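You operate a simulated robot arm through the tools that you are given. There is no shell and no other tool. Be economical: measure what you need, move in short steps, check, and stop when the job is done.

You run a simulated robot arm. Do the job below in one go: nothing can be reset, and whatever is moved stays where it is left.

Task
Add the green-banded pipe to the former and strap up to mark 3.
Fine: pipe in first, then wind the former to 10 cm, then strap arm down, then ratchet with its yellow lever; all three pipes under the strap.

The check looks at the end state, three seconds after you hand in, the way a careful person would. Anything else that was tipped, shoved, dropped, spilled or broken makes it a failure.

Robot
A 7-joint arm with a two-finger parallel gripper, fixed in place. Base frame: the origin is at the foot of the arm, x ahead of it, y to its left, z up; the work surface is at about z = 80. Units: cm, degrees, N and s.
With the tool pointing down near the work surface it reaches from about 44 to 92 cm from the base axis. Its first joint turns from -143.0 to 143.0 degrees. Payload 3 kg.
The TCP is the grasp point between the finger pads, 3 cm short of the fingertips. In the tool frame z runs along the fingers and y along their closing line. Largest opening 9.4 cm; finger width 2.8, thickness 1; the body of the gripper, 5 by 9.6 cm, starts 5.5 cm behind the TCP.
Orientation is that of the tool frame in the base frame, as a unit quaternion [w, x, y, z]. With the fingers straight down and closing along the base's y, the tool's x points along the base's -x, its y along +y and its z along -z.

Tools
- The arm moves only by the tool arm_command. Its argument "series" is a list that holds one entry, the list of rows, each a list of 7 numbers: the shift along the tool's x, y, z in cm, then the turn, a rotation vector about the tool's x, y, z in degrees, then the gripper command, from -1 (shut) to 1 (fully open), values between in proportion. In form: [[[tx, ty, tz, ax, ay, az, grip], ...]]. A call has 1 to 10 rows; each row shifts and turns the commanded pose from where the row before left it, along the tool's axes as they then stand. Rows are played at 5 a second. More than 5 cm and 8.6 degrees between two rows, or a gripper value outside its range, and nothing of the call is played. A pose out of reach is approached as far as the arm can. The call stops where the force on the tool passes 90 N (or 10 N more than at its start, if that is more) or the arm is blocked; 0.2 s more then pass. Each finger travels about 7.2 cm/s and halts on what it meets, pressing with about 42 N; the grip force reading is that of the motor and also rises with nothing between the fingers. The clock runs only during rows and for 0.2 s after the last one: add rows that do not move to give the fingers time. The reply holds the time, the measured pose of the TCP, the force on the tool along the base axes, the opening and the grip force, in the units named above and with some noise, with the torque about the TCP (base axes, N m) and any sound that the robot's microphone picked up.
- Cameras (640 x 400 px; columns grow to the right, rows downward): "scene" is fixed at [5.41, 50.92, 146.27]; the picture's right is [0.65, 0.76, 0.00], its down [-0.12, 0.10, -0.99] and it looks along [-0.75, 0.64, 0.15] (base axes); focal length 214 px, centre (320, 200). "wrist" rides on the gripper at [7.6, 1.4, -10.3] in the tool frame; the picture's right is [-0.18, 0.98, 0.00], its down [-0.75, -0.14, -0.64] and it looks along [-0.63, -0.12, 0.77] (tool axes); focal length 243 px, centre (320, 200).
- capture(camera): a new picture of that camera. No time passes.
- point_at(camera, pixels): for up to 12 pixels [column, row] of the newest picture of that camera ("zoom" is the newest enlarged one), the place [x, y, z] in the base frame of the surface seen there, good to about 0.2 cm, but the place of the scene camera against the robot may be out by one fixed shift of up to 1.2 cm in any direction. No time passes.
- inspect(camera, box): a new picture of the part [left, top, right, bottom] of that camera's present view, enlarged. No time passes.
- close_job(): hands the job in; it is judged then, once.

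Work in short steps. Measure before you move; look again where a grasp or a placing could have gone wrong, and mend it. You have 80 turns and 34 pictures in all, those below and enlarged ones among them. Open the gripper and draw the arm clear of the work before you hand the job in, unless the task says otherwise; then end with one line.

The tools are called after "Request:" by a JSON object that holds its "op" and its "data". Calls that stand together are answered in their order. arm_command: Moves the arm, as the interface text tells. Its arguments: {"type":"object","properties":{"series":{"type":"array","items":{"type":"array","items":{"type":"array","items":{"type":"number"}}}}},"required":["series"]} The other tools are called the same way: capture (camera) takes a picture; point_at (camera, pixels) gives the place of the surface under pixels of a picture; inspect (camera, box) takes an enlarged picture of a part of a camera's view; close_job () hands the job in.

At the start:

```text
time: 0.0
position: [39.49, 21.73, 134.44]
orientation: [0.0, 0.0, 1.0, 0.001]
ft_force: [-0.5, 0.3, 0.1]
torque: [-0.02, -0.03, 0.0]
gripper_width: 9.36
finger_force: 0.0
```

scene: 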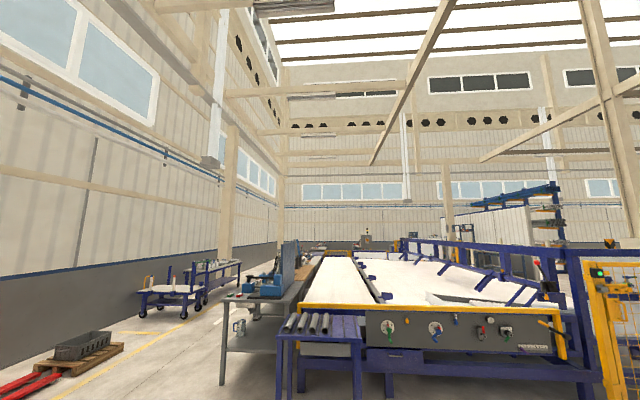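
wrist: 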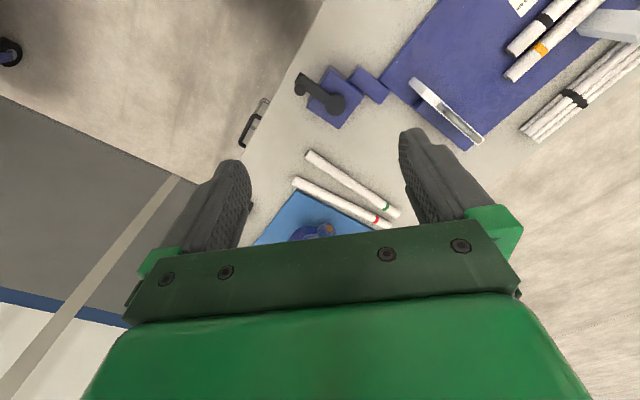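

The wrist view shows the loose pipes with red and green bands near (350,190), a purple former at about (520,60), and a crank at (335,100). I'll enlarge the wrist view to see these parts.

Request:
{"op": "inspect", "data": {"camera": "wrist", "box": [220, 0, 640, 262]}}

Request:
{"op": "point_at", "data": {"camera": "wrist", "pixels": [[310, 154], [395, 214], [386, 209], [296, 182], [388, 224], [340, 103], [300, 85], [335, 118], [448, 110], [512, 50], [508, 78], [605, 5]]}}

```text
1.52 times, centred on (430, 131) of wrist
```

zoom: 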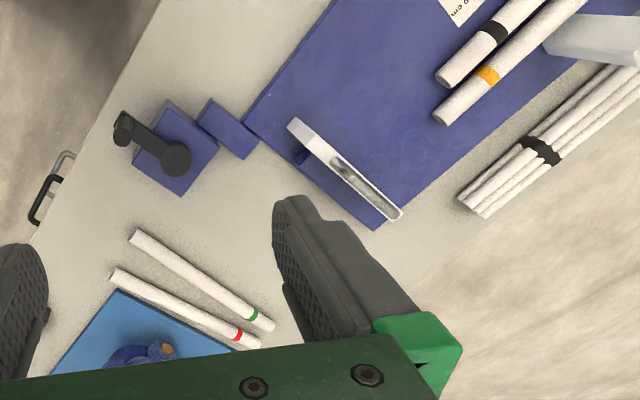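

```text
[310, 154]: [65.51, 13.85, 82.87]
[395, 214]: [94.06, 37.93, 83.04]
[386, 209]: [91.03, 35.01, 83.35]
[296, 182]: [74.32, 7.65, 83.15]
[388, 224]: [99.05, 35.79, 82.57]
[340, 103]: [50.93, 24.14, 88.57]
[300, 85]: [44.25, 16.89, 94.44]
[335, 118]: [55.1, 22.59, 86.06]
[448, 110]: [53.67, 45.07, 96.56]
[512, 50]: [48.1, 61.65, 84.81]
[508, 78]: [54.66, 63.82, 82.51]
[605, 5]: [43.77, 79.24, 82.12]
```

The former is off to the +y side, so I'll turn the tool to look that way.

Request:
{"op": "arm_command", "data": {"series": [[[0, 0, 0, 0, 0, -8, 1], [0, 0, 0, 0, 0, -8, 1], [0, 0, 0, 0, 0, -8, 1], [0, 0, 0, 0, 0, -8, 1], [0, 0, 0, 0, 0, -8, 1], [0, 0, 0, 0, 0, -8, 1]]]}}

Request:
{"op": "capture", "data": {"camera": "wrist"}}

```text
time: 1.4
position: [39.46, 21.54, 134.43]
orientation: [0.0, -0.408, 0.913, 0.0]
ft_force: [-0.4, 0.5, -0.1]
torque: [0.0, 0.03, 0.01]
gripper_width: 9.4
finger_force: 0.1
```

```text
30 pictures are left
```

wrist: 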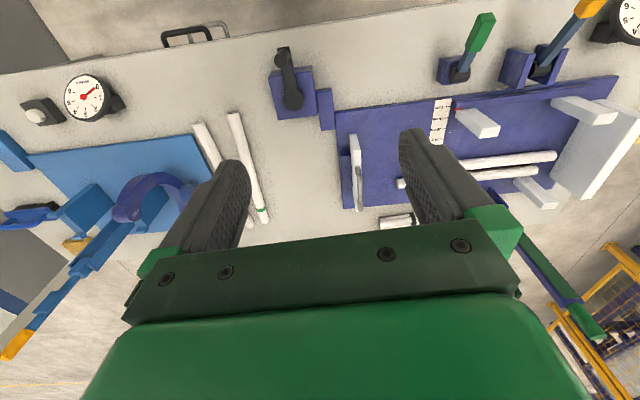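

This view takes in both machines and several levers. I'll enlarge both halves.

Request:
{"op": "inspect", "data": {"camera": "wrist", "box": [320, 0, 640, 200]}}

Request:
{"op": "inspect", "data": {"camera": "wrist", "box": [0, 40, 320, 240]}}

```text
2.00 times, centred on (480, 100) of wrist
```

zoom: 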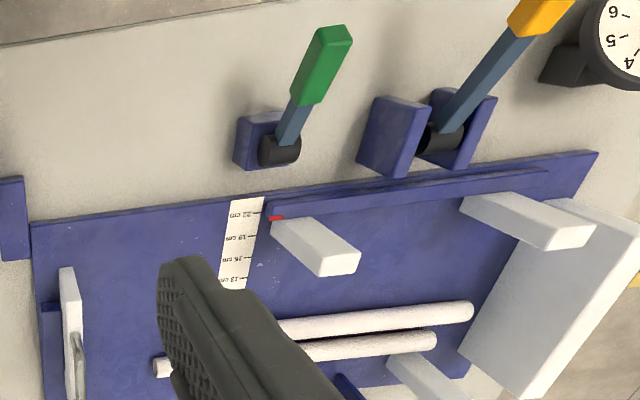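

```text
2.00 times, centred on (160, 140) of wrist
```

zoom: 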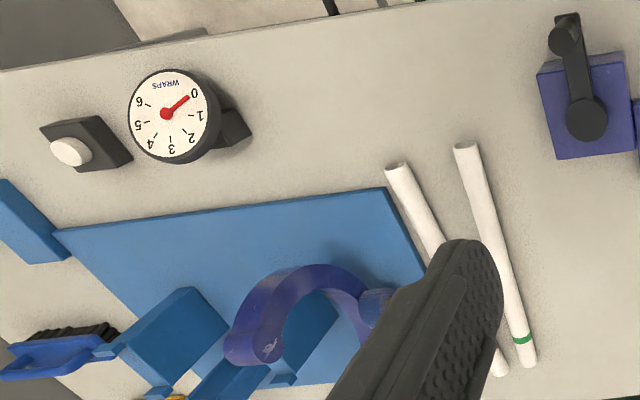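

The crank, scale, pointer (red tick), yellow ratchet lever and tension dial are all on the right-hand machine. I'll measure the key points on a fresh full-frame basis.

Request:
{"op": "point_at", "data": {"camera": "wrist", "pixels": [[234, 114], [264, 218], [283, 55], [291, 98], [482, 25], [458, 74], [590, 8], [537, 72], [440, 102], [455, 107], [485, 125], [610, 108]]}}

Request:
{"op": "point_at", "data": {"camera": "wrist", "pixels": [[555, 156], [535, 170], [403, 183], [355, 140], [358, 200], [338, 112], [345, 208], [614, 78], [600, 180], [545, 200], [500, 205], [595, 330]]}}

```text
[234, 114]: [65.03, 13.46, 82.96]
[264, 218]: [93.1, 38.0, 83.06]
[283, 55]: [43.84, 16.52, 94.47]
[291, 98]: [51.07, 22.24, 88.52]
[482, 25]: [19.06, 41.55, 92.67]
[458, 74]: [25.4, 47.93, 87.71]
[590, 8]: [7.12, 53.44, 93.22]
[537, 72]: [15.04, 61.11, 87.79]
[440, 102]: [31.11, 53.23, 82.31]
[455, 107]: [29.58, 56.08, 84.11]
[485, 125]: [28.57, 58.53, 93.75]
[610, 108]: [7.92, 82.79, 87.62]
```

```text
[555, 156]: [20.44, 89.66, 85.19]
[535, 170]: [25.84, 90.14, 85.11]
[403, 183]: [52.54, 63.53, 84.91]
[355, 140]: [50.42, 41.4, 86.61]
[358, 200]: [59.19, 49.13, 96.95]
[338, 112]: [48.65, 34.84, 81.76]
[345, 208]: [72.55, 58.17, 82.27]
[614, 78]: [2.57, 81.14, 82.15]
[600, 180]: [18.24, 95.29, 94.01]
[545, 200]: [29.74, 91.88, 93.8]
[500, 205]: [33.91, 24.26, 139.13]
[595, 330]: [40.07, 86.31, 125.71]
```

Former geometry so far: the pipe axis runs along u=(-0.71,0.71), and the two pipes already in sit at v=(x+y)/√2≈78 and 82. I'll shift toward the former and yaw further for a clearer view.

Request:
{"op": "arm_command", "data": {"series": [[[-0.48, 3.66, 0, 0, 0, 0, 1], [-0.48, 3.66, -1, 0, 0, 0, 1], [-0.48, 3.66, -1, 0, 0, 0, 1], [-0.48, 3.66, -1, 0, 0, 0, 1], [-0.48, 3.66, -1, 0, 0, 0, 1], [0, 0, 0, 0, 0, -8, 1], [0, 0, 0, 0, 0, -8, 1]]]}}

Request:
{"op": "capture", "data": {"camera": "wrist"}}

```text
time: 3.0
position: [29.85, 34.13, 136.37]
orientation: [-0.002, -0.53, 0.848, 0.001]
ft_force: [-0.5, -0.8, 0.2]
torque: [0.01, -0.01, -0.01]
gripper_width: 9.38
finger_force: 0.1
out of reach, approached as far as the arm can: row 4, 5
```

```text
27 pictures are left
```

wrist: 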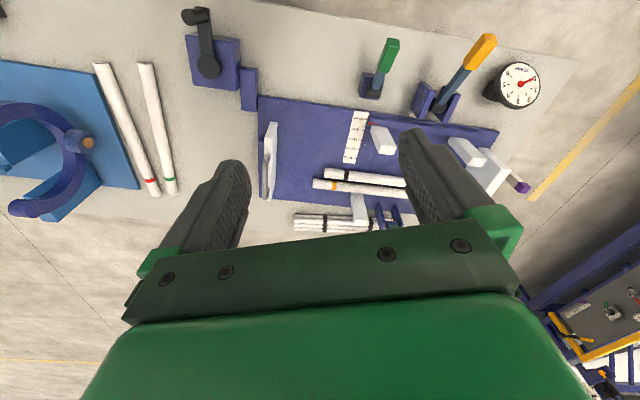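

Most of the former is visible now, so I'll enlarge it.

Request:
{"op": "inspect", "data": {"camera": "wrist", "box": [240, 20, 560, 240]}}

Request:
{"op": "point_at", "data": {"camera": "wrist", "pixels": [[325, 172], [315, 183], [403, 182], [400, 194], [370, 124], [380, 150], [300, 222], [360, 220], [381, 212], [397, 215], [265, 140], [274, 190]]}}

```text
1.82 times, centred on (400, 130) of wrist
```

zoom: 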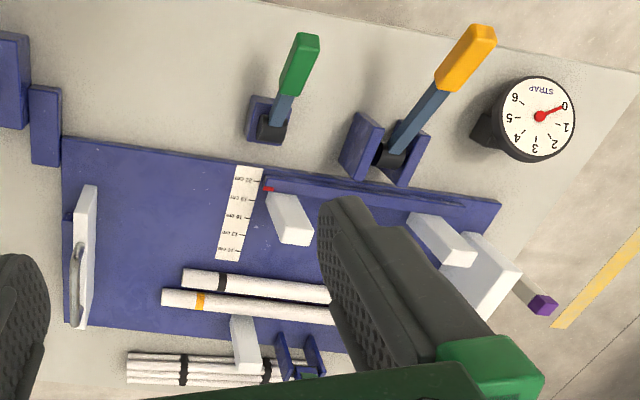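

```text
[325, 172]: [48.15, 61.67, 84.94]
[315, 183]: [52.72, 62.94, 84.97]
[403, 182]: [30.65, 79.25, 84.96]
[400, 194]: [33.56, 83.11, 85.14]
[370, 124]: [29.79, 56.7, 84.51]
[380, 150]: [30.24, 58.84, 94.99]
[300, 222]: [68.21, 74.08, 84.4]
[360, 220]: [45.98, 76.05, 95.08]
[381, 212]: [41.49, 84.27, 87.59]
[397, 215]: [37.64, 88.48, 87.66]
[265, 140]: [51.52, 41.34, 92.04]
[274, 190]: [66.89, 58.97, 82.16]
```

The strap dial reads 0, and the pointer is at about 22 cm. The green-banded pipe's centre is near (79.0, 25.7) with its axis at about 41° azimuth. I'll yaw to match it and travel to above the pipe.

Request:
{"op": "arm_command", "data": {"series": [[[0, 0, 1, 0, 0, 7.7, 0.4], [0, 0, 1, 0, 0, 7.7, 0.4], [0, 0, 1, 0, 0, 7.6, 0.4], [-2.43, -2.97, 2, 0, 0, 0, 0.4], [-2.43, -2.97, 2, 0, 0, 0, 0.4], [-2.43, -2.97, 2, 0, 0, 0, 0.4], [-2.43, -2.97, 2, 0, 0, 0, 0.4], [-2.43, -2.97, 2, 0, 0, 0, 0.4], [-2.43, -2.97, 2, 0, 0, 0, 0.4], [-2.43, -2.97, 2, 0, 0, 0, 0.4]]]}}

Request:
{"op": "arm_command", "data": {"series": [[[-2.43, -2.97, 2, 0, 0, 0, 0.4], [-2.43, -2.97, 2, 0, 0, 0, 0.4], [-2.43, -2.97, 2, 0, 0, 0, 0.4], [-2.43, -2.97, 2, 0, 0, 0, 0.4], [-2.43, -2.97, 2, 0, 0, 0, 0.4], [0, 0, 2, 0, 0, 0, 0.4], [0, 0, 0, 0, 0, 0, 0.4]]]}}

Request:
{"op": "capture", "data": {"camera": "wrist"}}

```text
time: 5.2
position: [56.21, 29.53, 119.27]
orientation: [0.0, -0.351, 0.936, 0.0]
ft_force: [0.3, -0.3, 0.4]
torque: [0.02, 0.0, -0.01]
gripper_width: 6.58
finger_force: 0.1
```

```text
time: 6.8
position: [75.09, 26.46, 107.37]
orientation: [0.0, -0.35, 0.937, 0.0]
ft_force: [0.0, -0.9, 0.4]
torque: [0.0, 0.01, 0.02]
gripper_width: 6.54
finger_force: 0.1
```

```text
25 pictures are left
```

wrist: 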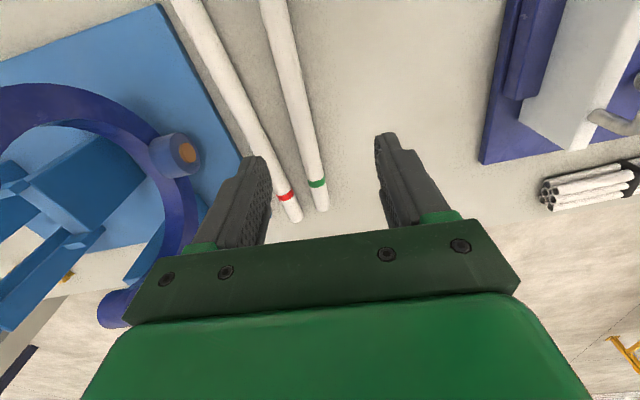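

The pipes are clear in this view: green band at (317,183), red at (285,197). I'll measure both of them and the purple ring height.

Request:
{"op": "point_at", "data": {"camera": "wrist", "pixels": [[276, 30], [288, 70], [300, 120], [310, 160], [321, 207], [200, 30], [240, 100], [270, 160], [293, 215], [180, 145], [60, 90], [125, 300]]}}

```text
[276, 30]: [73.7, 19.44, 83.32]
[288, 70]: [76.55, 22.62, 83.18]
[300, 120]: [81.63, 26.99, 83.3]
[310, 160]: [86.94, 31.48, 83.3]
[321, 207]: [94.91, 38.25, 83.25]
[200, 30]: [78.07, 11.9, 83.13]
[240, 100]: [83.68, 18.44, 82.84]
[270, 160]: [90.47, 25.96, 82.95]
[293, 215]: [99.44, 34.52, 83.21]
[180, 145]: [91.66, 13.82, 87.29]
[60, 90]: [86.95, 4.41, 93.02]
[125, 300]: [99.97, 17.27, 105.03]
```

The green pipe's axis is at about 42°, its top is at z=83.3 and its centre is around (79.5, 25.2). I'll align over it and come down to z≈90.

Request:
{"op": "arm_command", "data": {"series": [[[-1.25, -1.92, 2, 0, 0, -0.9, 0.4], [-1.25, -1.92, 2, 0, 0, 0, 0.4], [0, 0, 4, 0, 0, 0, 0.4], [0, 0, 4, 0, 0, 0, 0.4], [0, 0, 4, 0, 0, 0, 0.4], [0, 0, 0, 0, 0, 0, 0.4]]]}}

Request:
{"op": "capture", "data": {"camera": "wrist"}}

```text
time: 8.2
position: [79.51, 25.4, 91.52]
orientation: [0.001, -0.357, 0.934, 0.0]
ft_force: [-1.1, 0.3, 0.4]
torque: [-0.04, -0.03, 0.01]
gripper_width: 6.57
finger_force: 0.1
```

```text
24 pictures are left
```

wrist: 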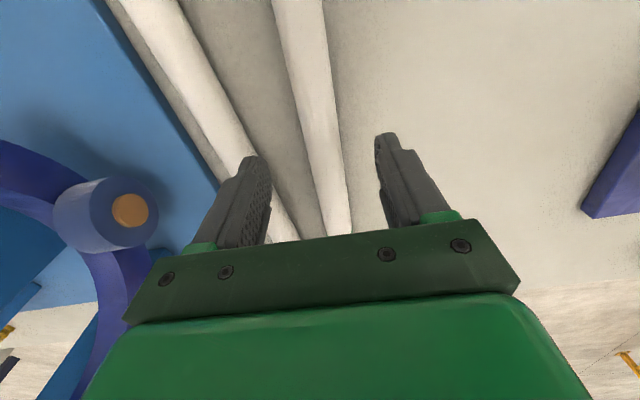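

The pipe sits between the fingers. I'll check its centreline and the red pipe's clearance.

Request:
{"op": "point_at", "data": {"camera": "wrist", "pixels": [[315, 100], [330, 180], [345, 180], [300, 30], [310, 180], [342, 100], [291, 100], [375, 60], [220, 100], [235, 60]]}}

```text
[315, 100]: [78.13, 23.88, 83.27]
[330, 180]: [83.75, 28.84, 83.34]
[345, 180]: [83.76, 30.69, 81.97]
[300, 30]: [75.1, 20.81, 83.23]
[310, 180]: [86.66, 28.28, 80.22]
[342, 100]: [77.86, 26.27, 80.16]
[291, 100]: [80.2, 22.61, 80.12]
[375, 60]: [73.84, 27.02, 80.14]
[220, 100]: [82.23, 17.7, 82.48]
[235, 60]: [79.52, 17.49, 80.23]
```

Centring is within 0.3 cm and the table is at z=80.1. I'll descend to z≈83.5, close on the pipe, then lift a little.

Request:
{"op": "arm_command", "data": {"series": [[[0, -0.2, 3, 0, 0, -1, 0.4], [0, 0, 3, 0, 0, 0, 0.4], [0, 0, 2, 0, 0, 0, 0.4], [0, 0, 0, 0, 0, 0, 0.4], [0, 0, 0, 0, 0, 0, -1], [0, 0, 0, 0, 0, 0, -1], [0, 0, 0, 0, 0, 0, -1], [0, 0, -2, 0, 0, 0, -1], [0, 0, -2, 0, 0, 0, -1], [0, 0, -2, 0, 0, 0, -1]]]}}

```text
time: 10.4
position: [79.55, 25.01, 89.52]
orientation: [0.0, -0.365, 0.931, 0.001]
ft_force: [-0.1, -0.9, -1.8]
torque: [-0.05, 0.02, 0.01]
gripper_width: 3.0
finger_force: 41.6
```

The pipe is gripped at 3.0 cm wide. I'll lift it and carry it along u away from the blue machine before turning it.

Request:
{"op": "arm_command", "data": {"series": [[[0, 0, -4.5, 0, 0, 0, -1], [0, 0, -4.5, 0, 0, 0, -1], [0, 0, -4.5, 0, 0, 0, -1], [0, 0, -4.5, 0, 0, 0, -1], [0.18, 4.5, 0, 0, 0, 0, -1], [0.18, 4.5, 0, 0, 0, 0, -1], [0.18, 4.5, 0, 0, 0, 0, -1], [0.18, 4.5, 0, 0, 0, 0, -1], [0.18, 4.5, 0, 0, 0, 0, -1], [0, 0, 0, 0, 0, 0, -1]]]}}

Request:
{"op": "arm_command", "data": {"series": [[[0, 0, 0, 0, 0, -8.4, -1], [0, 0, 0, 0, 0, -8.4, -1], [0, 0, 0, 0, 0, -8.4, -1], [0, 0, 0, 0, 0, -8.4, -1], [0, 0, 0, 0, 0, -8.4, -1], [0, 0, 0, 0, 0, -8.4, -1], [0, 0, 0, 0, 0, -8.4, -1], [0, 0, 0, 0, 0, -8.4, -1], [0, 0, 0, 0, 0, -8.4, -1], [0, 0, 0, 0, 0, -8.4, -1]]]}}

```text
time: 12.6
position: [63.41, 41.01, 107.42]
orientation: [-0.001, -0.366, 0.931, 0.0]
ft_force: [-0.1, 0.3, -1.5]
torque: [0.0, -0.04, 0.03]
gripper_width: 2.98
finger_force: 41.6
```

```text
time: 14.8
position: [63.53, 41.04, 107.38]
orientation: [0.0, 0.896, -0.445, 0.001]
ft_force: [-0.6, 0.7, -1.9]
torque: [-0.01, -0.02, -0.01]
gripper_width: 3.0
finger_force: 42.2
```

Rotation works and f is at 127°. I'll finish the turn to 135°, advance 20 cm along u, and look ahead before placing.

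Request:
{"op": "arm_command", "data": {"series": [[[0, 0, 0, 0, 0, -7.8, -1], [-4, 0.6, 0, 0, 0, 0, -1], [-4, 0.6, 0, 0, 0, 0, -1], [-4, 0.6, 0, 0, 0, 0, -1], [-4, 0.6, 0, 0, 0, 0, -1], [-4, 0.5, 0, 0, 0, 0, -1], [0, 0, 0, 0, 0, 0, -1]]]}}

Request:
{"op": "capture", "data": {"camera": "wrist"}}

```text
time: 16.4
position: [47.51, 53.21, 107.45]
orientation: [-0.001, 0.923, -0.385, 0.0]
ft_force: [0.7, -0.9, -0.8]
torque: [-0.01, 0.0, -0.02]
gripper_width: 2.98
finger_force: 41.9
```

```text
23 pictures are left
```

wrist: 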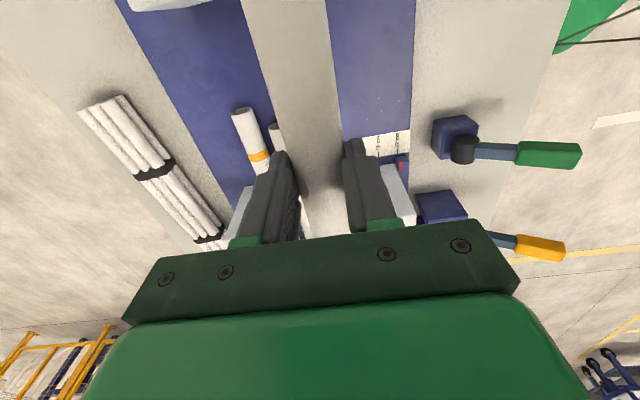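

Alignment with the former looks right. I'll advance to u≈25.5 at the same height and look again.

Request:
{"op": "arm_command", "data": {"series": [[[-4.3, 0, 0, 0, 0, 0, -1], [-4.3, 0, 0, 0, 0, 0, -1], [-4.3, 0, 0, 0, 0, 0, -1], [-4.3, 0, 0, 0, 0, 0, -1], [-4.3, 0, 0, 0, 0, 0, -1], [0, 0, 0, 0, 0, 0, -1]]]}}

Request:
{"op": "capture", "data": {"camera": "wrist"}}

```text
time: 17.8
position: [32.29, 68.48, 107.41]
orientation: [0.0, 0.923, -0.384, 0.0]
ft_force: [0.1, -0.1, -1.0]
torque: [0.01, -0.01, -0.02]
gripper_width: 3.0
finger_force: 41.6
```

```text
22 pictures are left
```

wrist: 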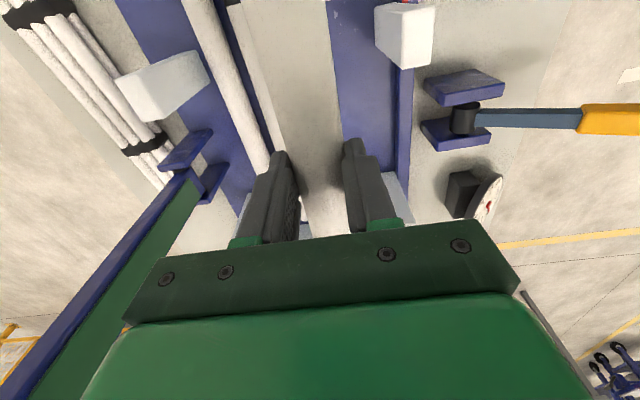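

I'll measure the post faces, neighbouring pipe and plate height around the drop spot.

Request:
{"op": "point_at", "data": {"camera": "wrist", "pixels": [[207, 80], [165, 90], [380, 25], [390, 60], [225, 70], [250, 50], [350, 60], [400, 100], [190, 150], [212, 185], [182, 185], [355, 120]]}}

```text
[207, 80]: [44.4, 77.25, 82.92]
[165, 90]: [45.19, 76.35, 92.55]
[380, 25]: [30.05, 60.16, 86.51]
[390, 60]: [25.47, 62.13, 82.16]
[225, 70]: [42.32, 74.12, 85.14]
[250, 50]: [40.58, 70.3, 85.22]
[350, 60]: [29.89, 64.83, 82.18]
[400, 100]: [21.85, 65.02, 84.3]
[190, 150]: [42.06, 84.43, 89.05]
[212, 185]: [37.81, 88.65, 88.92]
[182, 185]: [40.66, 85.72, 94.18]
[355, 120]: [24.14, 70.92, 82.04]
```

The plate is at z=82.1 and the movable face is at v=63.8. The fixed face is at v≈86 and the neighbouring pipe's edge is at v≈76.9. I'll lower the pipe at v≈71.3.

Request:
{"op": "arm_command", "data": {"series": [[[0, 0, 4, 0, 0, 0, -1], [0, 0, 4, 0, 0, 0, -1], [0, 0, 4, 0, 0, 0, -1], [0, 0, 4, 0, 0, 0, -1], [0, 0, 3, 0, 0, 0, -1], [0, 0, 2, 0, 0, 0, -1], [0, 0, 0.6, 0, 0, 0, -1], [0, 0, 0, 0, 0, 0, -1]]]}}

```text
time: 19.6
position: [32.37, 68.41, 85.95]
orientation: [0.001, 0.923, -0.384, 0.0]
ft_force: [-0.1, -0.5, -1.0]
torque: [-0.01, 0.01, 0.03]
gripper_width: 3.0
finger_force: 42.2
```

The tool is at z=85.95 with no contact yet. I'll ease down in small steps, release and rise.

Request:
{"op": "arm_command", "data": {"series": [[[0, 0, 0.25, 0, 0, 0, -1], [0, 0, 0.2, 0, 0, 0, -1], [0, 0, 0, 0, 0, 0, -1]]]}}

```text
time: 20.4
position: [32.38, 68.37, 85.46]
orientation: [-0.001, 0.923, -0.385, 0.0]
ft_force: [-1.4, -2.8, 18.3]
torque: [-0.01, 0.15, -0.01]
gripper_width: 3.0
finger_force: 41.9
```

Contact shows as 18 N upward, so I'll release gently and lift.

Request:
{"op": "arm_command", "data": {"series": [[[0, 0, 0, 0, 0, 0, -0.2], [0, 0, 0, 0, 0, 0, 0.06], [0, 0, 0, 0, 0, 0, 0.06], [0, 0, -3, 0, 0, 0, 0.06], [0, 0, -4, 0, 0, 0, 0.06], [0, 0, -4, 0, 0, 0, 0.06], [0, 0, -4, 0, 0, 0, 0.06], [0, 0, -4, 0, 0, 0, 0.06], [0, 0, -4, 0, 0, 0, 0.06]]]}}

Request:
{"op": "capture", "data": {"camera": "wrist"}}

```text
time: 22.4
position: [32.38, 68.42, 108.52]
orientation: [-0.001, 0.923, -0.385, 0.0]
ft_force: [0.1, 0.2, -0.9]
torque: [-0.04, 0.03, 0.0]
gripper_width: 5.01
finger_force: 0.0
```

```text
21 pictures are left
```

wrist: 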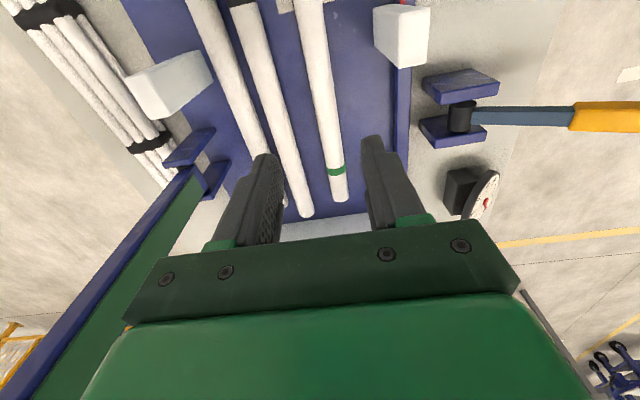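

The pipe now lies at about v=71, parallel to the other two. Next I'll move over to the crank near (44–51, 17–22) and look at it.

Request:
{"op": "arm_command", "data": {"series": [[[3.9, 2.69, 0, 0, 0, 0, 0.06], [3.9, 2.69, 0, 0, 0, 0, 0.06], [3.9, 2.69, 0, 0, 0, 0, 0.06], [3.9, 2.69, 0, 0, 0, 0, 0.06], [3.9, 2.69, 0, 0, 0, 0, 0.06], [3.9, 2.69, 0, 0, 0, 0, 0.06], [3.9, 2.69, 0, 0, 0, 0, 0.06], [3.9, 2.69, 0, 0, 0, 0, 0.06], [3.9, 2.69, 0, 0, 0, 0, 0.06], [3.9, 2.69, 0, 0, 0, 0, 0.06]]]}}

Request:
{"op": "arm_command", "data": {"series": [[[3.9, 2.69, 0, 0, 0, 0, 0.06], [3.9, 2.69, 0, 0, 0, 0, 0.06], [3.9, 2.69, 0, 0, 0, 0, 0.06], [0, 0, 0, 0, 0, 7.5, 0.06], [0, 0, 0, 0, 0, 7.5, 0.06], [0, 0, 0, 0, 0, 7.5, 0.06], [0, 0, 0, 0, 0, 7.5, 0.06], [0, 0, 0, 0, 0, 7.5, 0.06], [0, 0, 0, 0, 0, 7.5, 0.06], [0, 0, 0, 0, 0, 0, 0.06]]]}}

Request:
{"op": "capture", "data": {"camera": "wrist"}}

```text
time: 24.6
position: [40.8, 21.8, 108.26]
orientation: [0.0, 0.923, -0.384, 0.0]
ft_force: [0.4, 0.4, -0.7]
torque: [-0.03, -0.03, 0.0]
gripper_width: 4.97
finger_force: 0.1
```

```text
time: 26.8
position: [43.25, 7.76, 108.43]
orientation: [0.0, -0.705, 0.709, 0.001]
ft_force: [0.1, 0.8, 0.1]
torque: [-0.01, -0.01, 0.03]
gripper_width: 4.95
finger_force: 0.1
```

```text
20 pictures are left
```

wrist: 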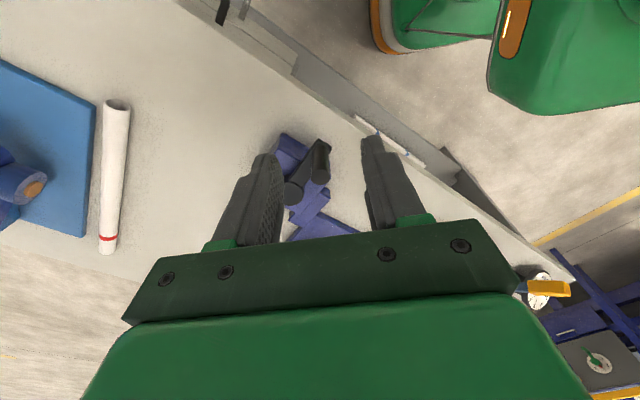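

The crank is between the fingers: knob near (320,160), hub near (297,190). I'll enlarge and measure it.

Request:
{"op": "inspect", "data": {"camera": "wrist", "box": [260, 120, 380, 240]}}

Request:
{"op": "point_at", "data": {"camera": "wrist", "pixels": [[321, 146], [320, 160], [319, 176], [312, 160], [327, 160], [296, 192], [305, 178], [295, 150]]}}

```text
3.33 times, centred on (320, 180) of wrist
```

zoom: 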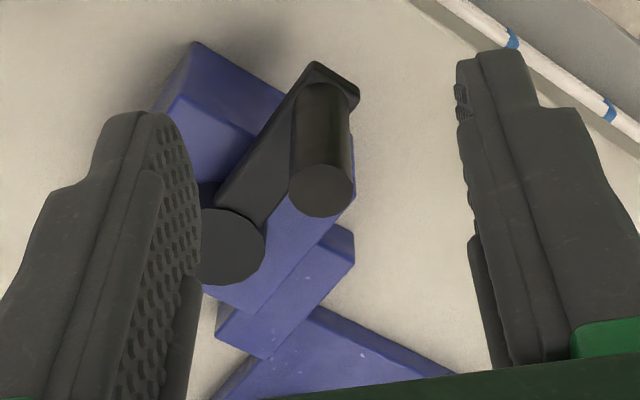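

```text
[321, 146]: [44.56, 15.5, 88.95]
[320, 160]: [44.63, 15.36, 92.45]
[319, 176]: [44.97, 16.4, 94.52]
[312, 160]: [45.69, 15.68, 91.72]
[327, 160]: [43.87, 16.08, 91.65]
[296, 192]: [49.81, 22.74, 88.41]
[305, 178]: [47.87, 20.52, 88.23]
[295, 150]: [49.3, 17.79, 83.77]
```

I'll get accurate centres for the knob top and hub cap from the zoom.

Request:
{"op": "point_at", "data": {"camera": "zoom", "pixels": [[322, 190], [295, 190], [349, 190], [322, 168], [322, 212], [232, 247], [262, 247], [232, 215], [232, 280], [210, 247], [340, 80], [350, 130]]}}

```text
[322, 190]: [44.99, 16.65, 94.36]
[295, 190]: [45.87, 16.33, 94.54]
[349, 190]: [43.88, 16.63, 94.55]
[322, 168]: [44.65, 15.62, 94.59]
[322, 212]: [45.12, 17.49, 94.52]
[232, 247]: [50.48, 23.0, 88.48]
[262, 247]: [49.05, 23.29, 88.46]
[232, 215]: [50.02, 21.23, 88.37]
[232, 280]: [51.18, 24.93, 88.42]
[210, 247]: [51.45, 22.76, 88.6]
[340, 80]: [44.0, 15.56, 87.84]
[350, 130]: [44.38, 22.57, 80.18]
```

The knob is at (44.9, 16.6), z 88.3–94.5, and the hub is at (50.5, 23.0), so the crank radius is about 8.5. I'll move over the knob, lower to z≈92.3 and grip it.

Request:
{"op": "arm_command", "data": {"series": [[[-4.42, -0.82, 0, 0, 0, 0, 0.06], [-4.42, -0.82, 0, 0, 0, 0, 0.06], [0, 0, 4, 0, 0, 0, 0.06], [0, 0, 4, 0, 0, 0, 0.06], [0, 0, 4, 0, 0, 0, 0.06], [0, 0, 4, 0, 0, 0, 0.06], [0, 0, 0, 0, 0, 0, 0.06], [0, 0, 0, 0, 0, 0, -1], [0, 0, 0, 0, 0, 0, -1], [0, 0, 0, 0, 0, 0, -1]]]}}

```text
time: 29.0
position: [44.87, 16.77, 92.32]
orientation: [0.001, -0.705, 0.709, 0.0]
ft_force: [5.4, 2.2, -11.0]
torque: [0.66, -0.11, -0.04]
gripper_width: 2.38
finger_force: 45.2
```

The knob is gripped at 2.38 cm wide. I'll try a small clockwise step (seen from above) and watch the forces and sound.

Request:
{"op": "arm_command", "data": {"series": [[[-0.79, 0.79, 0, 0, 0, 0, -1], [-0.88, 0.67, 0, 0, 0, 0, -1], [0, 0, 0, 0, 0, 0, -1]]]}}

Request:
{"op": "inspect", "data": {"camera": "wrist", "box": [220, 80, 540, 280]}}

```text
time: 29.4
position: [44.77, 16.83, 92.62]
orientation: [0.003, -0.705, 0.709, -0.006]
ft_force: [27.6, -12.1, -26.4]
torque: [-0.1, 1.97, -0.01]
gripper_width: 2.39
finger_force: 45.3
stopped in row 2: the force on the tool passed its limit at 117 N (the readings are from after the stop); the commanded pose is now the measured one
```

```text
2.00 times, centred on (380, 180) of wrist
```

zoom: 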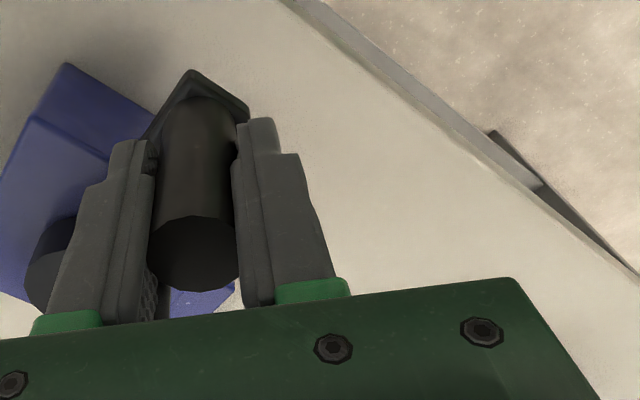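

Clockwise is blocked, presumably the stop at 22 cm. I'll try counter-clockwise.

Request:
{"op": "arm_command", "data": {"series": [[[0.67, -0.88, 0, 0, 0, 0, -1], [0.56, -0.97, 0, 0, 0, 0, -1], [0, 0, 0, 0, 0, 0, -1]]]}}

```text
time: 30.2
position: [46.4, 15.76, 92.45]
orientation: [0.0, -0.705, 0.709, -0.004]
ft_force: [-21.6, -26.4, -2.5]
torque: [-0.29, 1.65, 0.19]
gripper_width: 2.39
finger_force: 45.7
```

Counter-clockwise turns freely, though a radial load says my radius is slightly small. I'll continue the arc with r=8.7.

Request:
{"op": "arm_command", "data": {"series": [[[0.78, -0.9, 0, 0, 0, 0, -1], [0.33, -1.17, 0, 0, 0, 0, -1], [0.17, -1.2, 0, 0, 0, 0, -1], [0, -1.22, 0, 0, 0, 0, -1], [-0.17, -1.2, 0, 0, 0, 0, -1], [-0.33, -1.17, 0, 0, 0, 0, -1], [0, 0, 0, 0, 0, 0, -1]]]}}

```text
time: 31.8
position: [53.58, 14.73, 92.61]
orientation: [0.003, -0.705, 0.709, -0.006]
ft_force: [18.8, -70.0, -5.6]
torque: [0.39, 0.93, 0.13]
gripper_width: 2.52
finger_force: 44.7
```

There's about 70 N of radial load, so the true circle lies further out in -y. I'll shift 0.5 cm that way to relax it.

Request:
{"op": "arm_command", "data": {"series": [[[0.5, -0.1, 0, 0, 0, 0, -1], [0, 0, 0, 0, 0, 0, -1]]]}}

Request:
{"op": "inspect", "data": {"camera": "wrist", "box": [220, 80, 460, 280]}}

```text
time: 32.4
position: [53.53, 14.67, 92.54]
orientation: [0.004, -0.705, 0.709, -0.003]
ft_force: [-3.0, 14.7, 10.3]
torque: [0.55, 2.07, -0.02]
gripper_width: 2.43
finger_force: 44.8
```

```text
2.00 times, centred on (340, 180) of wrist
```

zoom: 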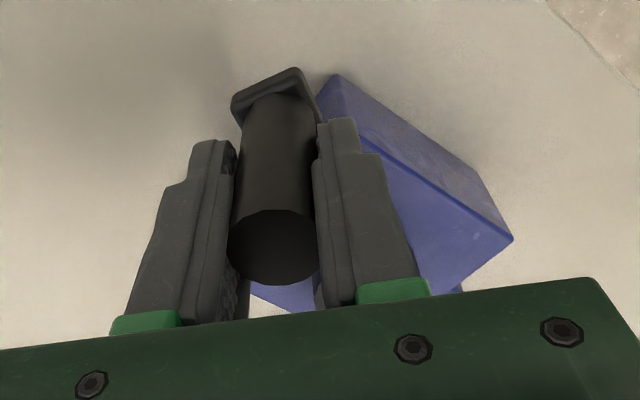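

The load is now small. Refitting gives the hub at about (50.9, 23.0) with r=8.7, and I'm at θ≈287°. I'll continue counter-clockwise to about 360°.

Request:
{"op": "arm_command", "data": {"series": [[[-0.83, -1.07, 0, 0, 0, 0, -1], [-0.6, -1.05, 0, 0, 0, 0, -1], [-0.73, -0.96, 0, 0, 0, 0, -1], [-0.87, -0.86, 0, 0, 0, 0, -1], [-0.98, -0.72, 0, 0, 0, 0, -1], [-1.06, -0.58, 0, 0, 0, 0, -1], [-1.14, -0.42, 0, 0, 0, 0, -1], [-1.18, -0.26, 0, 0, 0, 0, -1], [-1.21, -0.1, 0, 0, 0, 0, -1], [0, 0, 0, 0, 0, 0, -1]]]}}

```text
time: 34.6
position: [59.6, 23.04, 92.72]
orientation: [0.002, -0.705, 0.709, -0.005]
ft_force: [0.3, 0.1, -0.1]
torque: [-0.01, -0.01, -0.02]
gripper_width: 0.0
finger_force: 33.1
```

The gripper shut on nothing, so it slipped off the knob. I'll look before moving.

Request:
{"op": "capture", "data": {"camera": "wrist"}}

```text
16 pictures are left
```

wrist: 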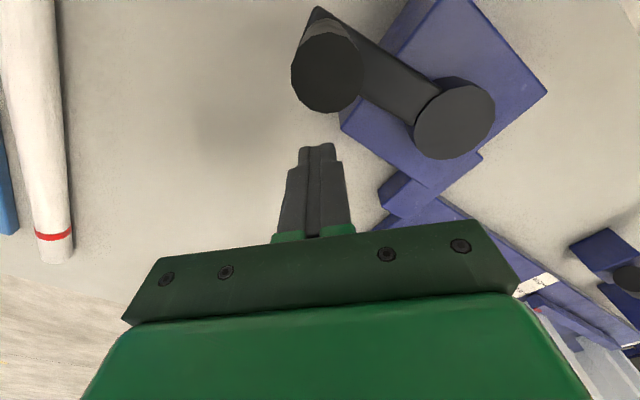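

Good measuring view: the knob top is at (328,72) and the hub at (455,120). I'll measure exact centres and the pointer.

Request:
{"op": "point_at", "data": {"camera": "wrist", "pixels": [[328, 75], [295, 75], [362, 75], [328, 45], [328, 107], [455, 120], [418, 122], [492, 118], [455, 88], [455, 155], [540, 283], [520, 290]]}}

```text
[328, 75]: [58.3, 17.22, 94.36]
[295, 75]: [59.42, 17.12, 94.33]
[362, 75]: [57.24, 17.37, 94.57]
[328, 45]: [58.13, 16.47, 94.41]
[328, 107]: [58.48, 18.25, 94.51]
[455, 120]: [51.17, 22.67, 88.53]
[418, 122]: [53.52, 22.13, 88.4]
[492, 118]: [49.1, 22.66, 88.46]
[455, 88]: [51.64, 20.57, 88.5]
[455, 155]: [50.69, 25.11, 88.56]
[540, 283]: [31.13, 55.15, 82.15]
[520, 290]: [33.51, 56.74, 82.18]
```

The corrected hub is (51.25, 22.75) with r≈8.9, and the knob is now at (58.3, 17.25), so θ≈322°. I'll regrasp it.

Request:
{"op": "arm_command", "data": {"series": [[[0, 0, -4, 0, 0, 0, 0.06], [2.9, 0.65, 0, 0, 0, 0, 0.06], [2.9, 0.65, 0, 0, 0, 0, 0.06], [0, 0, 2, 0, 0, 0, 0.06], [0, 0, 2.5, 0, 0, 0, 0.06], [0, 0, 0, 0, 0, 0, 0.06], [0, 0, 0, 0, 0, 0, -1], [0, 0, 0, 0, 0, 0, -1], [0, 0, 0, 0, 0, 0, -1]]]}}

```text
time: 36.6
position: [58.3, 17.19, 92.12]
orientation: [0.003, -0.705, 0.709, -0.005]
ft_force: [-1.6, 3.7, 0.5]
torque: [0.71, 2.32, -0.14]
gripper_width: 2.42
finger_force: 44.7
```

It's gripped with low force. I'll continue the arc in a short run to check the tracking.

Request:
{"op": "arm_command", "data": {"series": [[[-1.03, -0.7, 0, 0, 0, 0, -1], [-1.12, -0.54, 0, 0, 0, 0, -1], [-1.18, -0.39, 0, 0, 0, 0, -1], [-1.22, -0.21, 0, 0, 0, 0, -1], [0, 0, 0, 0, 0, 0, -1]]]}}

```text
time: 37.8
position: [60.08, 21.75, 92.21]
orientation: [0.002, -0.706, 0.708, -0.004]
ft_force: [-10.9, -2.0, 13.2]
torque: [-1.41, 2.38, 0.27]
gripper_width: 2.41
finger_force: 44.7
```

Tracking is good. I'll continue to θ≈74°.

Request:
{"op": "arm_command", "data": {"series": [[[-1.24, -0.04, 0, 0, 0, 0, -1], [-1.24, 0.13, 0, 0, 0, 0, -1], [-1.2, 0.3, 0, 0, 0, 0, -1], [-1.15, 0.46, 0, 0, 0, 0, -1], [-1.08, 0.62, 0, 0, 0, 0, -1], [-0.98, 0.77, 0, 0, 0, 0, -1], [-0.86, 0.89, 0, 0, 0, 0, -1], [-0.73, 1.0, 0, 0, 0, 0, -1], [-0.58, 1.1, 0, 0, 0, 0, -1], [-0.43, 1.17, 0, 0, 0, 0, -1]]]}}

Request:
{"op": "capture", "data": {"camera": "wrist"}}

```text
time: 40.0
position: [53.75, 31.31, 91.92]
orientation: [0.002, -0.705, 0.709, -0.005]
ft_force: [11.7, 27.1, -1.9]
torque: [-1.06, 1.79, 0.16]
gripper_width: 2.43
finger_force: 44.9
```

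```text
15 pictures are left
```

wrist: 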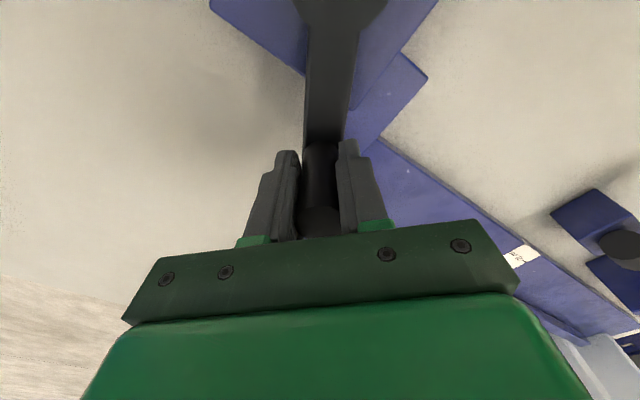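

I'm at θ≈74°, about 210° turned. I'll measure visible jaw points to see how far it has moved.

Request:
{"op": "point_at", "data": {"camera": "wrist", "pixels": [[525, 255], [560, 320], [575, 335], [590, 340], [600, 360], [550, 300], [610, 345], [535, 295]]}}

```text
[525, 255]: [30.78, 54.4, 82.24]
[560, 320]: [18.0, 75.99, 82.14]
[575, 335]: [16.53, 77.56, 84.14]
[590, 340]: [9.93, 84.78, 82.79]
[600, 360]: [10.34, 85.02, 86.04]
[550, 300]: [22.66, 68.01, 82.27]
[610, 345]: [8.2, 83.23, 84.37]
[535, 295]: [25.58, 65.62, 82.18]
```

The jaw beam has moved roughly 5.5 cm in about 210°. I'll continue the arc to θ≈154°.

Request:
{"op": "arm_command", "data": {"series": [[[-0.25, 1.21, 0, 0, 0, 0, -1], [-0.09, 1.24, 0, 0, 0, 0, -1], [0.09, 1.24, 0, 0, 0, 0, -1], [0.25, 1.21, 0, 0, 0, 0, -1], [0.43, 1.17, 0, 0, 0, 0, -1], [0.58, 1.1, 0, 0, 0, 0, -1], [0.73, 1.0, 0, 0, 0, 0, -1], [0.86, 0.89, 0, 0, 0, 0, -1], [0.98, 0.77, 0, 0, 0, 0, -1], [1.08, 0.62, 0, 0, 0, 0, -1]]]}}

```text
time: 42.2
position: [43.26, 26.74, 91.89]
orientation: [0.003, -0.705, 0.709, -0.006]
ft_force: [-40.8, 24.1, 0.3]
torque: [-0.63, 1.71, 0.3]
gripper_width: 2.44
finger_force: 45.7
```

There's some outward load (47 N), so I'll nudge the circle centre by (-0.27, +0.13) and continue to θ≈218°.

Request:
{"op": "arm_command", "data": {"series": [[[1.02, 0.73, 0, 0, 0, 0, -1], [1.2, 0.3, 0, 0, 0, 0, -1], [1.24, 0.13, 0, 0, 0, 0, -1], [1.24, -0.04, 0, 0, 0, 0, -1], [1.22, -0.21, 0, 0, 0, 0, -1], [1.18, -0.39, 0, 0, 0, 0, -1], [1.12, -0.54, 0, 0, 0, 0, -1], [1.03, -0.7, 0, 0, 0, 0, -1], [0, 0, 0, 0, 0, 0, -1]]]}}

Request:
{"op": "capture", "data": {"camera": "wrist"}}

```text
time: 44.2
position: [43.88, 17.41, 91.98]
orientation: [0.003, -0.706, 0.708, -0.005]
ft_force: [2.4, 5.9, 5.2]
torque: [-0.93, 2.2, 0.28]
gripper_width: 2.42
finger_force: 44.9
```

```text
14 pictures are left
```

wrist: 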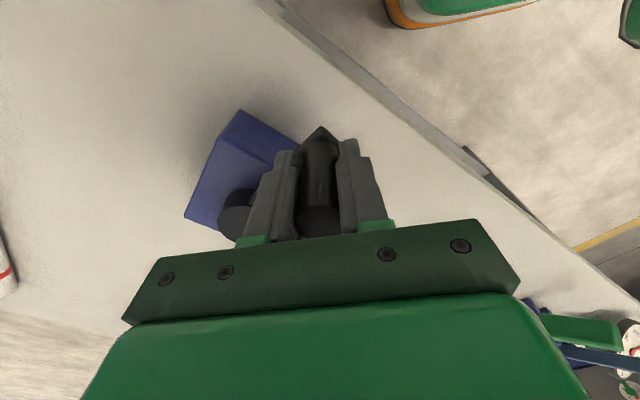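

About one turn is done. I'll release, rise and yaw so that the scale comes into view.

Request:
{"op": "arm_command", "data": {"series": [[[0, 0, 0, 0, 0, 0, 0.06], [0, 0, 0, 0, 0, 0, 0.06], [0, 0, -4, 0, 0, 0, 0.06], [0, 0, -5, 0, 0, 0, 0.06], [0, 0, -5, 0, 0, 8, 0.06], [0, 0, -5, 0, 0, 8, 0.06], [0, 0, -5, 0, 0, 8, 0.06], [0, 0, -5, 0, 0, 8, 0.06], [0, 0, 0, 0, 0, 0, 0.06]]]}}

Request:
{"op": "inspect", "data": {"camera": "wrist", "box": [320, 0, 640, 240]}}

```text
time: 46.2
position: [43.76, 17.62, 120.99]
orientation: [0.004, -0.482, 0.876, -0.004]
ft_force: [0.8, 0.5, 0.3]
torque: [-0.02, 0.03, 0.03]
gripper_width: 4.98
finger_force: 0.0
```

```text
1.67 times, centred on (480, 120) of wrist
```

zoom: 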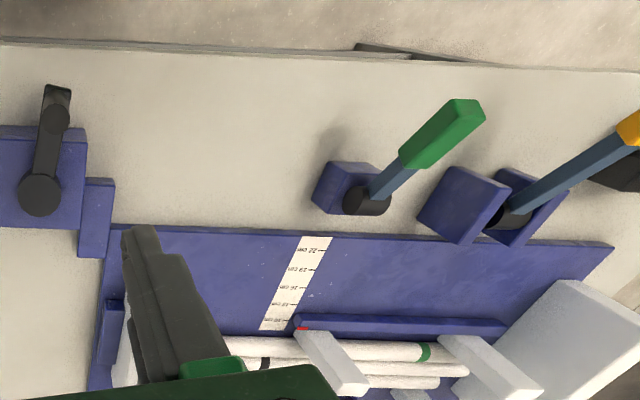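

The jaw is near the end of the scale, with the red pointer at zoom (302,328). I'll enlarge the scale to read it.

Request:
{"op": "inspect", "data": {"camera": "wrist", "box": [440, 130, 540, 210]}}

Request:
{"op": "point_at", "data": {"camera": "zoom", "pixels": [[200, 300], [300, 300], [200, 350]]}}

```text
5.00 times, centred on (490, 170) of wrist
```

zoom: 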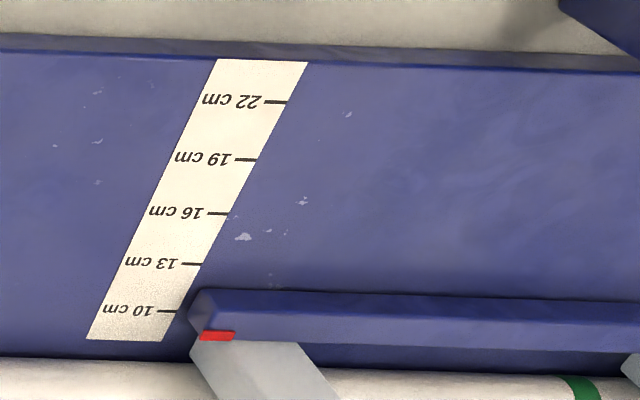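

```text
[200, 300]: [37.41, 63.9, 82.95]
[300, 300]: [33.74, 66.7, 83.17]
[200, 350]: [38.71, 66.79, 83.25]
```

I'll compare pointer and tick positions in 3D to remove parallax.

Request:
{"op": "point_at", "data": {"camera": "zoom", "pixels": [[285, 102], [254, 159], [225, 214], [199, 264], [173, 311], [205, 337], [218, 335], [230, 333], [218, 329], [218, 342], [200, 345], [130, 375]]}}

```text
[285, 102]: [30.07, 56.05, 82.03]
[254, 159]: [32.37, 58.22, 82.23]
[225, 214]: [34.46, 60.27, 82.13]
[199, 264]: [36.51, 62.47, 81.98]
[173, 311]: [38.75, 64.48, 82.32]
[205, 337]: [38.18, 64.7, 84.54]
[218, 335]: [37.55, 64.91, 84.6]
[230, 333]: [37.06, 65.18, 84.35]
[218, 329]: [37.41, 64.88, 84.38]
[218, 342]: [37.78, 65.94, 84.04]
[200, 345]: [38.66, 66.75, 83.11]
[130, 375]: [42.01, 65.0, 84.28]
```

Tick spacing is 3.0 cm per 3 cm, and the pointer reads about 10.3–10.5. I'll measure the knob's present angle to compare turn against travel.

Request:
{"op": "inspect", "data": {"camera": "wrist", "box": [310, 30, 390, 130]}}

Request:
{"op": "point_at", "data": {"camera": "zoom", "pixels": [[320, 100], [340, 100], [340, 250], [310, 250], [290, 250], [340, 60], [320, 130]]}}

```text
4.00 times, centred on (350, 80) of wrist
```

zoom: 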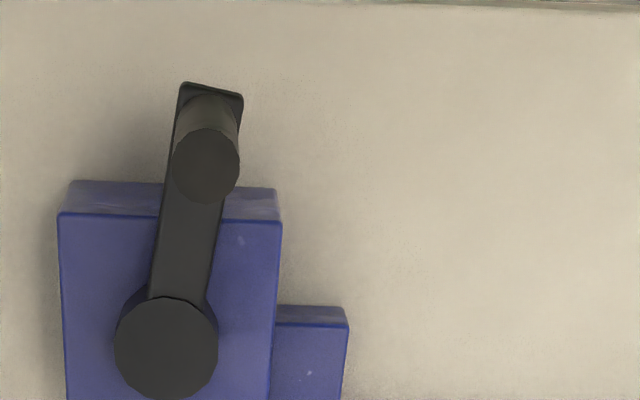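

```text
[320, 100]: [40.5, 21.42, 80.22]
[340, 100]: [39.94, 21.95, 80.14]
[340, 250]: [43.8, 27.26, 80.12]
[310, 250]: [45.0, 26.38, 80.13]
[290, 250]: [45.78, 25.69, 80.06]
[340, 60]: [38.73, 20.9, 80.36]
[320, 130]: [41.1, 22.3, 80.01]
```

Request:
{"op": "point_at", "data": {"camera": "zoom", "pixels": [[207, 166], [174, 166], [239, 166], [207, 132], [207, 200], [165, 350], [115, 348], [217, 348], [165, 302], [165, 396]]}}

```text
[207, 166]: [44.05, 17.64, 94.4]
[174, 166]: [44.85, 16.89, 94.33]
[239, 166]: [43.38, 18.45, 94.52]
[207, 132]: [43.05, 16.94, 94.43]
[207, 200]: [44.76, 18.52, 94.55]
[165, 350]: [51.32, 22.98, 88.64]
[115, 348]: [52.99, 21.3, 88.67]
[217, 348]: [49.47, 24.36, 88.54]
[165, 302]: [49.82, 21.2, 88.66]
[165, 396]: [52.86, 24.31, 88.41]
```

The knob is at θ≈215.4° against a 224.5° start, so 351° gives about 11.8 cm at roughly 12 cm per turn. About 9° more should land on 10 cm, so I'll regrasp and turn that bit.

Request:
{"op": "arm_command", "data": {"series": [[[-0.2, -0.2, 5, 0, 0, 0, 0.06], [0, 0, 5, 0, 0, 0, 0.06], [0, 0, 5, 0, 0, 0, 0.06], [0, 0, 5, 0, 0, 0, 0.06], [0, 0, 5, 0, 0, 0, 0.06], [0, 0, 4, 0, 0, 0, 0.06], [0, 0, 0, 0, 0, 0, 0.06], [0, 0, 0, 0, 0, 0, -1], [0, 0, 0, 0, 0, 0, -1], [0, 0, 0, 0, 0, 0, -1]]]}}

Request:
{"op": "arm_command", "data": {"series": [[[0.25, -0.75, 0, 0, 0, 0, -1], [0.25, -0.7, 0, 0, 0, 0, -1], [0, 0, 0, 0, 0, 0, -1]]]}}

```text
time: 48.4
position: [44.11, 17.46, 92.05]
orientation: [0.004, -0.482, 0.876, -0.004]
ft_force: [-2.0, -6.0, -12.0]
torque: [1.96, 1.6, -0.26]
gripper_width: 2.44
finger_force: 44.8
```

```text
time: 49.2
position: [44.89, 16.74, 91.93]
orientation: [0.003, -0.482, 0.876, 0.001]
ft_force: [-13.6, 18.7, 8.3]
torque: [0.26, 1.31, -0.11]
gripper_width: 2.39
finger_force: 44.8
stopped in row 3: the force on the tool passed its limit at 94 N (the readings are from after the stop); the commanded pose is now the measured one
```

Resistance appeared right at θ≈224°, probably an end stop at 10 cm. I'll release, rise and read the scale.

Request:
{"op": "arm_command", "data": {"series": [[[0, 0, 0, 0, 0, 0, 0.06], [0, 0, 0, 0, 0, 0, 0.06], [0, 0, -4, 0, 0, 0, 0.06], [0, 0, -5, 0, 0, 0, 0.06], [0, 0, -5, 0, 0, 0, 0.06], [0, 0, -5, 0, 0, 0, 0.06], [0, 0, -5, 0, 0, 0, 0.06], [0, 0, -5, 0, 0, 0, 0.06], [0, 0, 0, 0, 0, 0, 0.06]]]}}

Request:
{"op": "inspect", "data": {"camera": "wrist", "box": [400, 100, 600, 225]}}

```text
time: 51.2
position: [44.75, 16.52, 121.17]
orientation: [0.002, -0.481, 0.877, 0.0]
ft_force: [0.1, -0.1, 0.0]
torque: [0.04, 0.04, 0.02]
gripper_width: 4.98
finger_force: 0.0
```

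```text
3.20 times, centred on (500, 162) of wrist
```

zoom: 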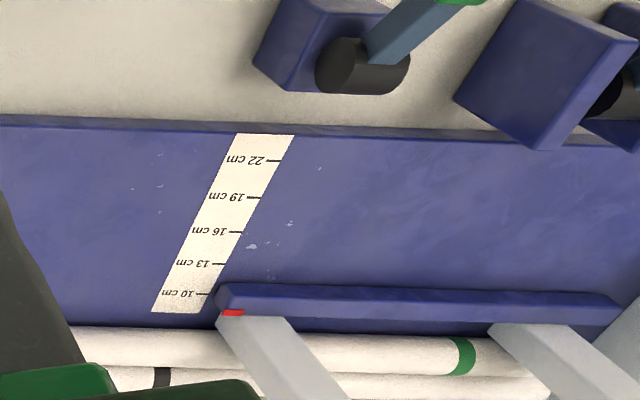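

Request:
{"op": "point_at", "data": {"camera": "zoom", "pixels": [[278, 160], [203, 294], [226, 313], [234, 312], [241, 311], [222, 318], [280, 325], [234, 308], [270, 315], [240, 300], [300, 300]]}}

```text
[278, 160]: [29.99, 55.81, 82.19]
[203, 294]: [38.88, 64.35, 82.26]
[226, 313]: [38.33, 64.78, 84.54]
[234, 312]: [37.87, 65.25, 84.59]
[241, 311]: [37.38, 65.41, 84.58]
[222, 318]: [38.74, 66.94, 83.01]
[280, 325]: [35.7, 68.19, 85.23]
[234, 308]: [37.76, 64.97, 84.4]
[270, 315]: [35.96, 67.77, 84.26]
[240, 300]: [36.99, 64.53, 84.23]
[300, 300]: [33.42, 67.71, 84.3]
```

The pointer sits at v≈72.8 against the 10 cm tick at 73.0, so it reads 10 cm. Next I'll move toward the raised strap arm (pivot near u=33, v=89) for a look at it.

Request:
{"op": "arm_command", "data": {"series": [[[-4, 2.55, 0.3, 0, 0, 0, 0.06], [-4, 2.55, 0.3, 0, 0, 0, 0.06], [-4, 2.55, 0.3, 0, 0, 0, 0.06], [-4, 2.55, 0.3, 0, 0, 0, 0.06], [-4, 2.55, 0.3, 0, 0, 0, 0.06], [-4, 2.55, 0.3, 0, 0, 0, 0.06], [-4, 2.55, 0.3, 0, 0, 0, 0.06], [0, 0, 0, 0, 0, -8, 0.06], [0, 0, 0, 0, 0, -8, 0.06]]]}}

Request:
{"op": "arm_command", "data": {"series": [[[0, 0, 0, 0, 0, -8, 0.06], [0, 0, 0, 0, 0, -8, 0.06], [0, 0, 0, 0, 0, -8, 0.06], [0, 0, 0, 0, 0, -8, 0.06], [0, 0, 0, 0, 0, 0, 0.06]]]}}

Request:
{"op": "capture", "data": {"camera": "wrist"}}

```text
time: 53.2
position: [44.71, 49.72, 118.98]
orientation: [0.002, -0.6, 0.8, -0.001]
ft_force: [-0.1, -0.4, 0.4]
torque: [0.01, 0.01, 0.02]
gripper_width: 4.96
finger_force: 0.1
```

```text
time: 54.4
position: [44.8, 49.66, 118.98]
orientation: [-0.003, 0.797, -0.604, 0.002]
ft_force: [-1.0, 0.3, 0.2]
torque: [0.0, 0.01, 0.01]
gripper_width: 4.97
finger_force: 0.0
```

```text
9 pictures are left
```

wrist: 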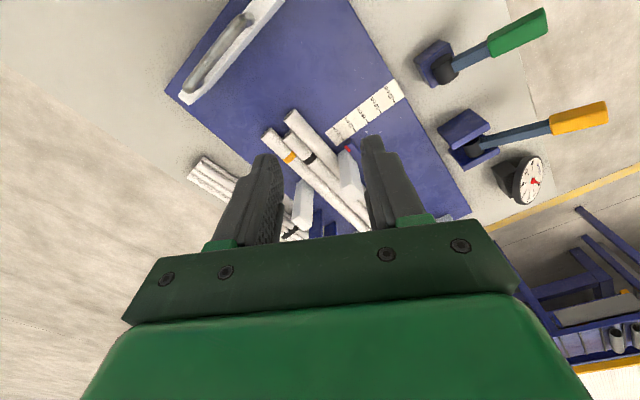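

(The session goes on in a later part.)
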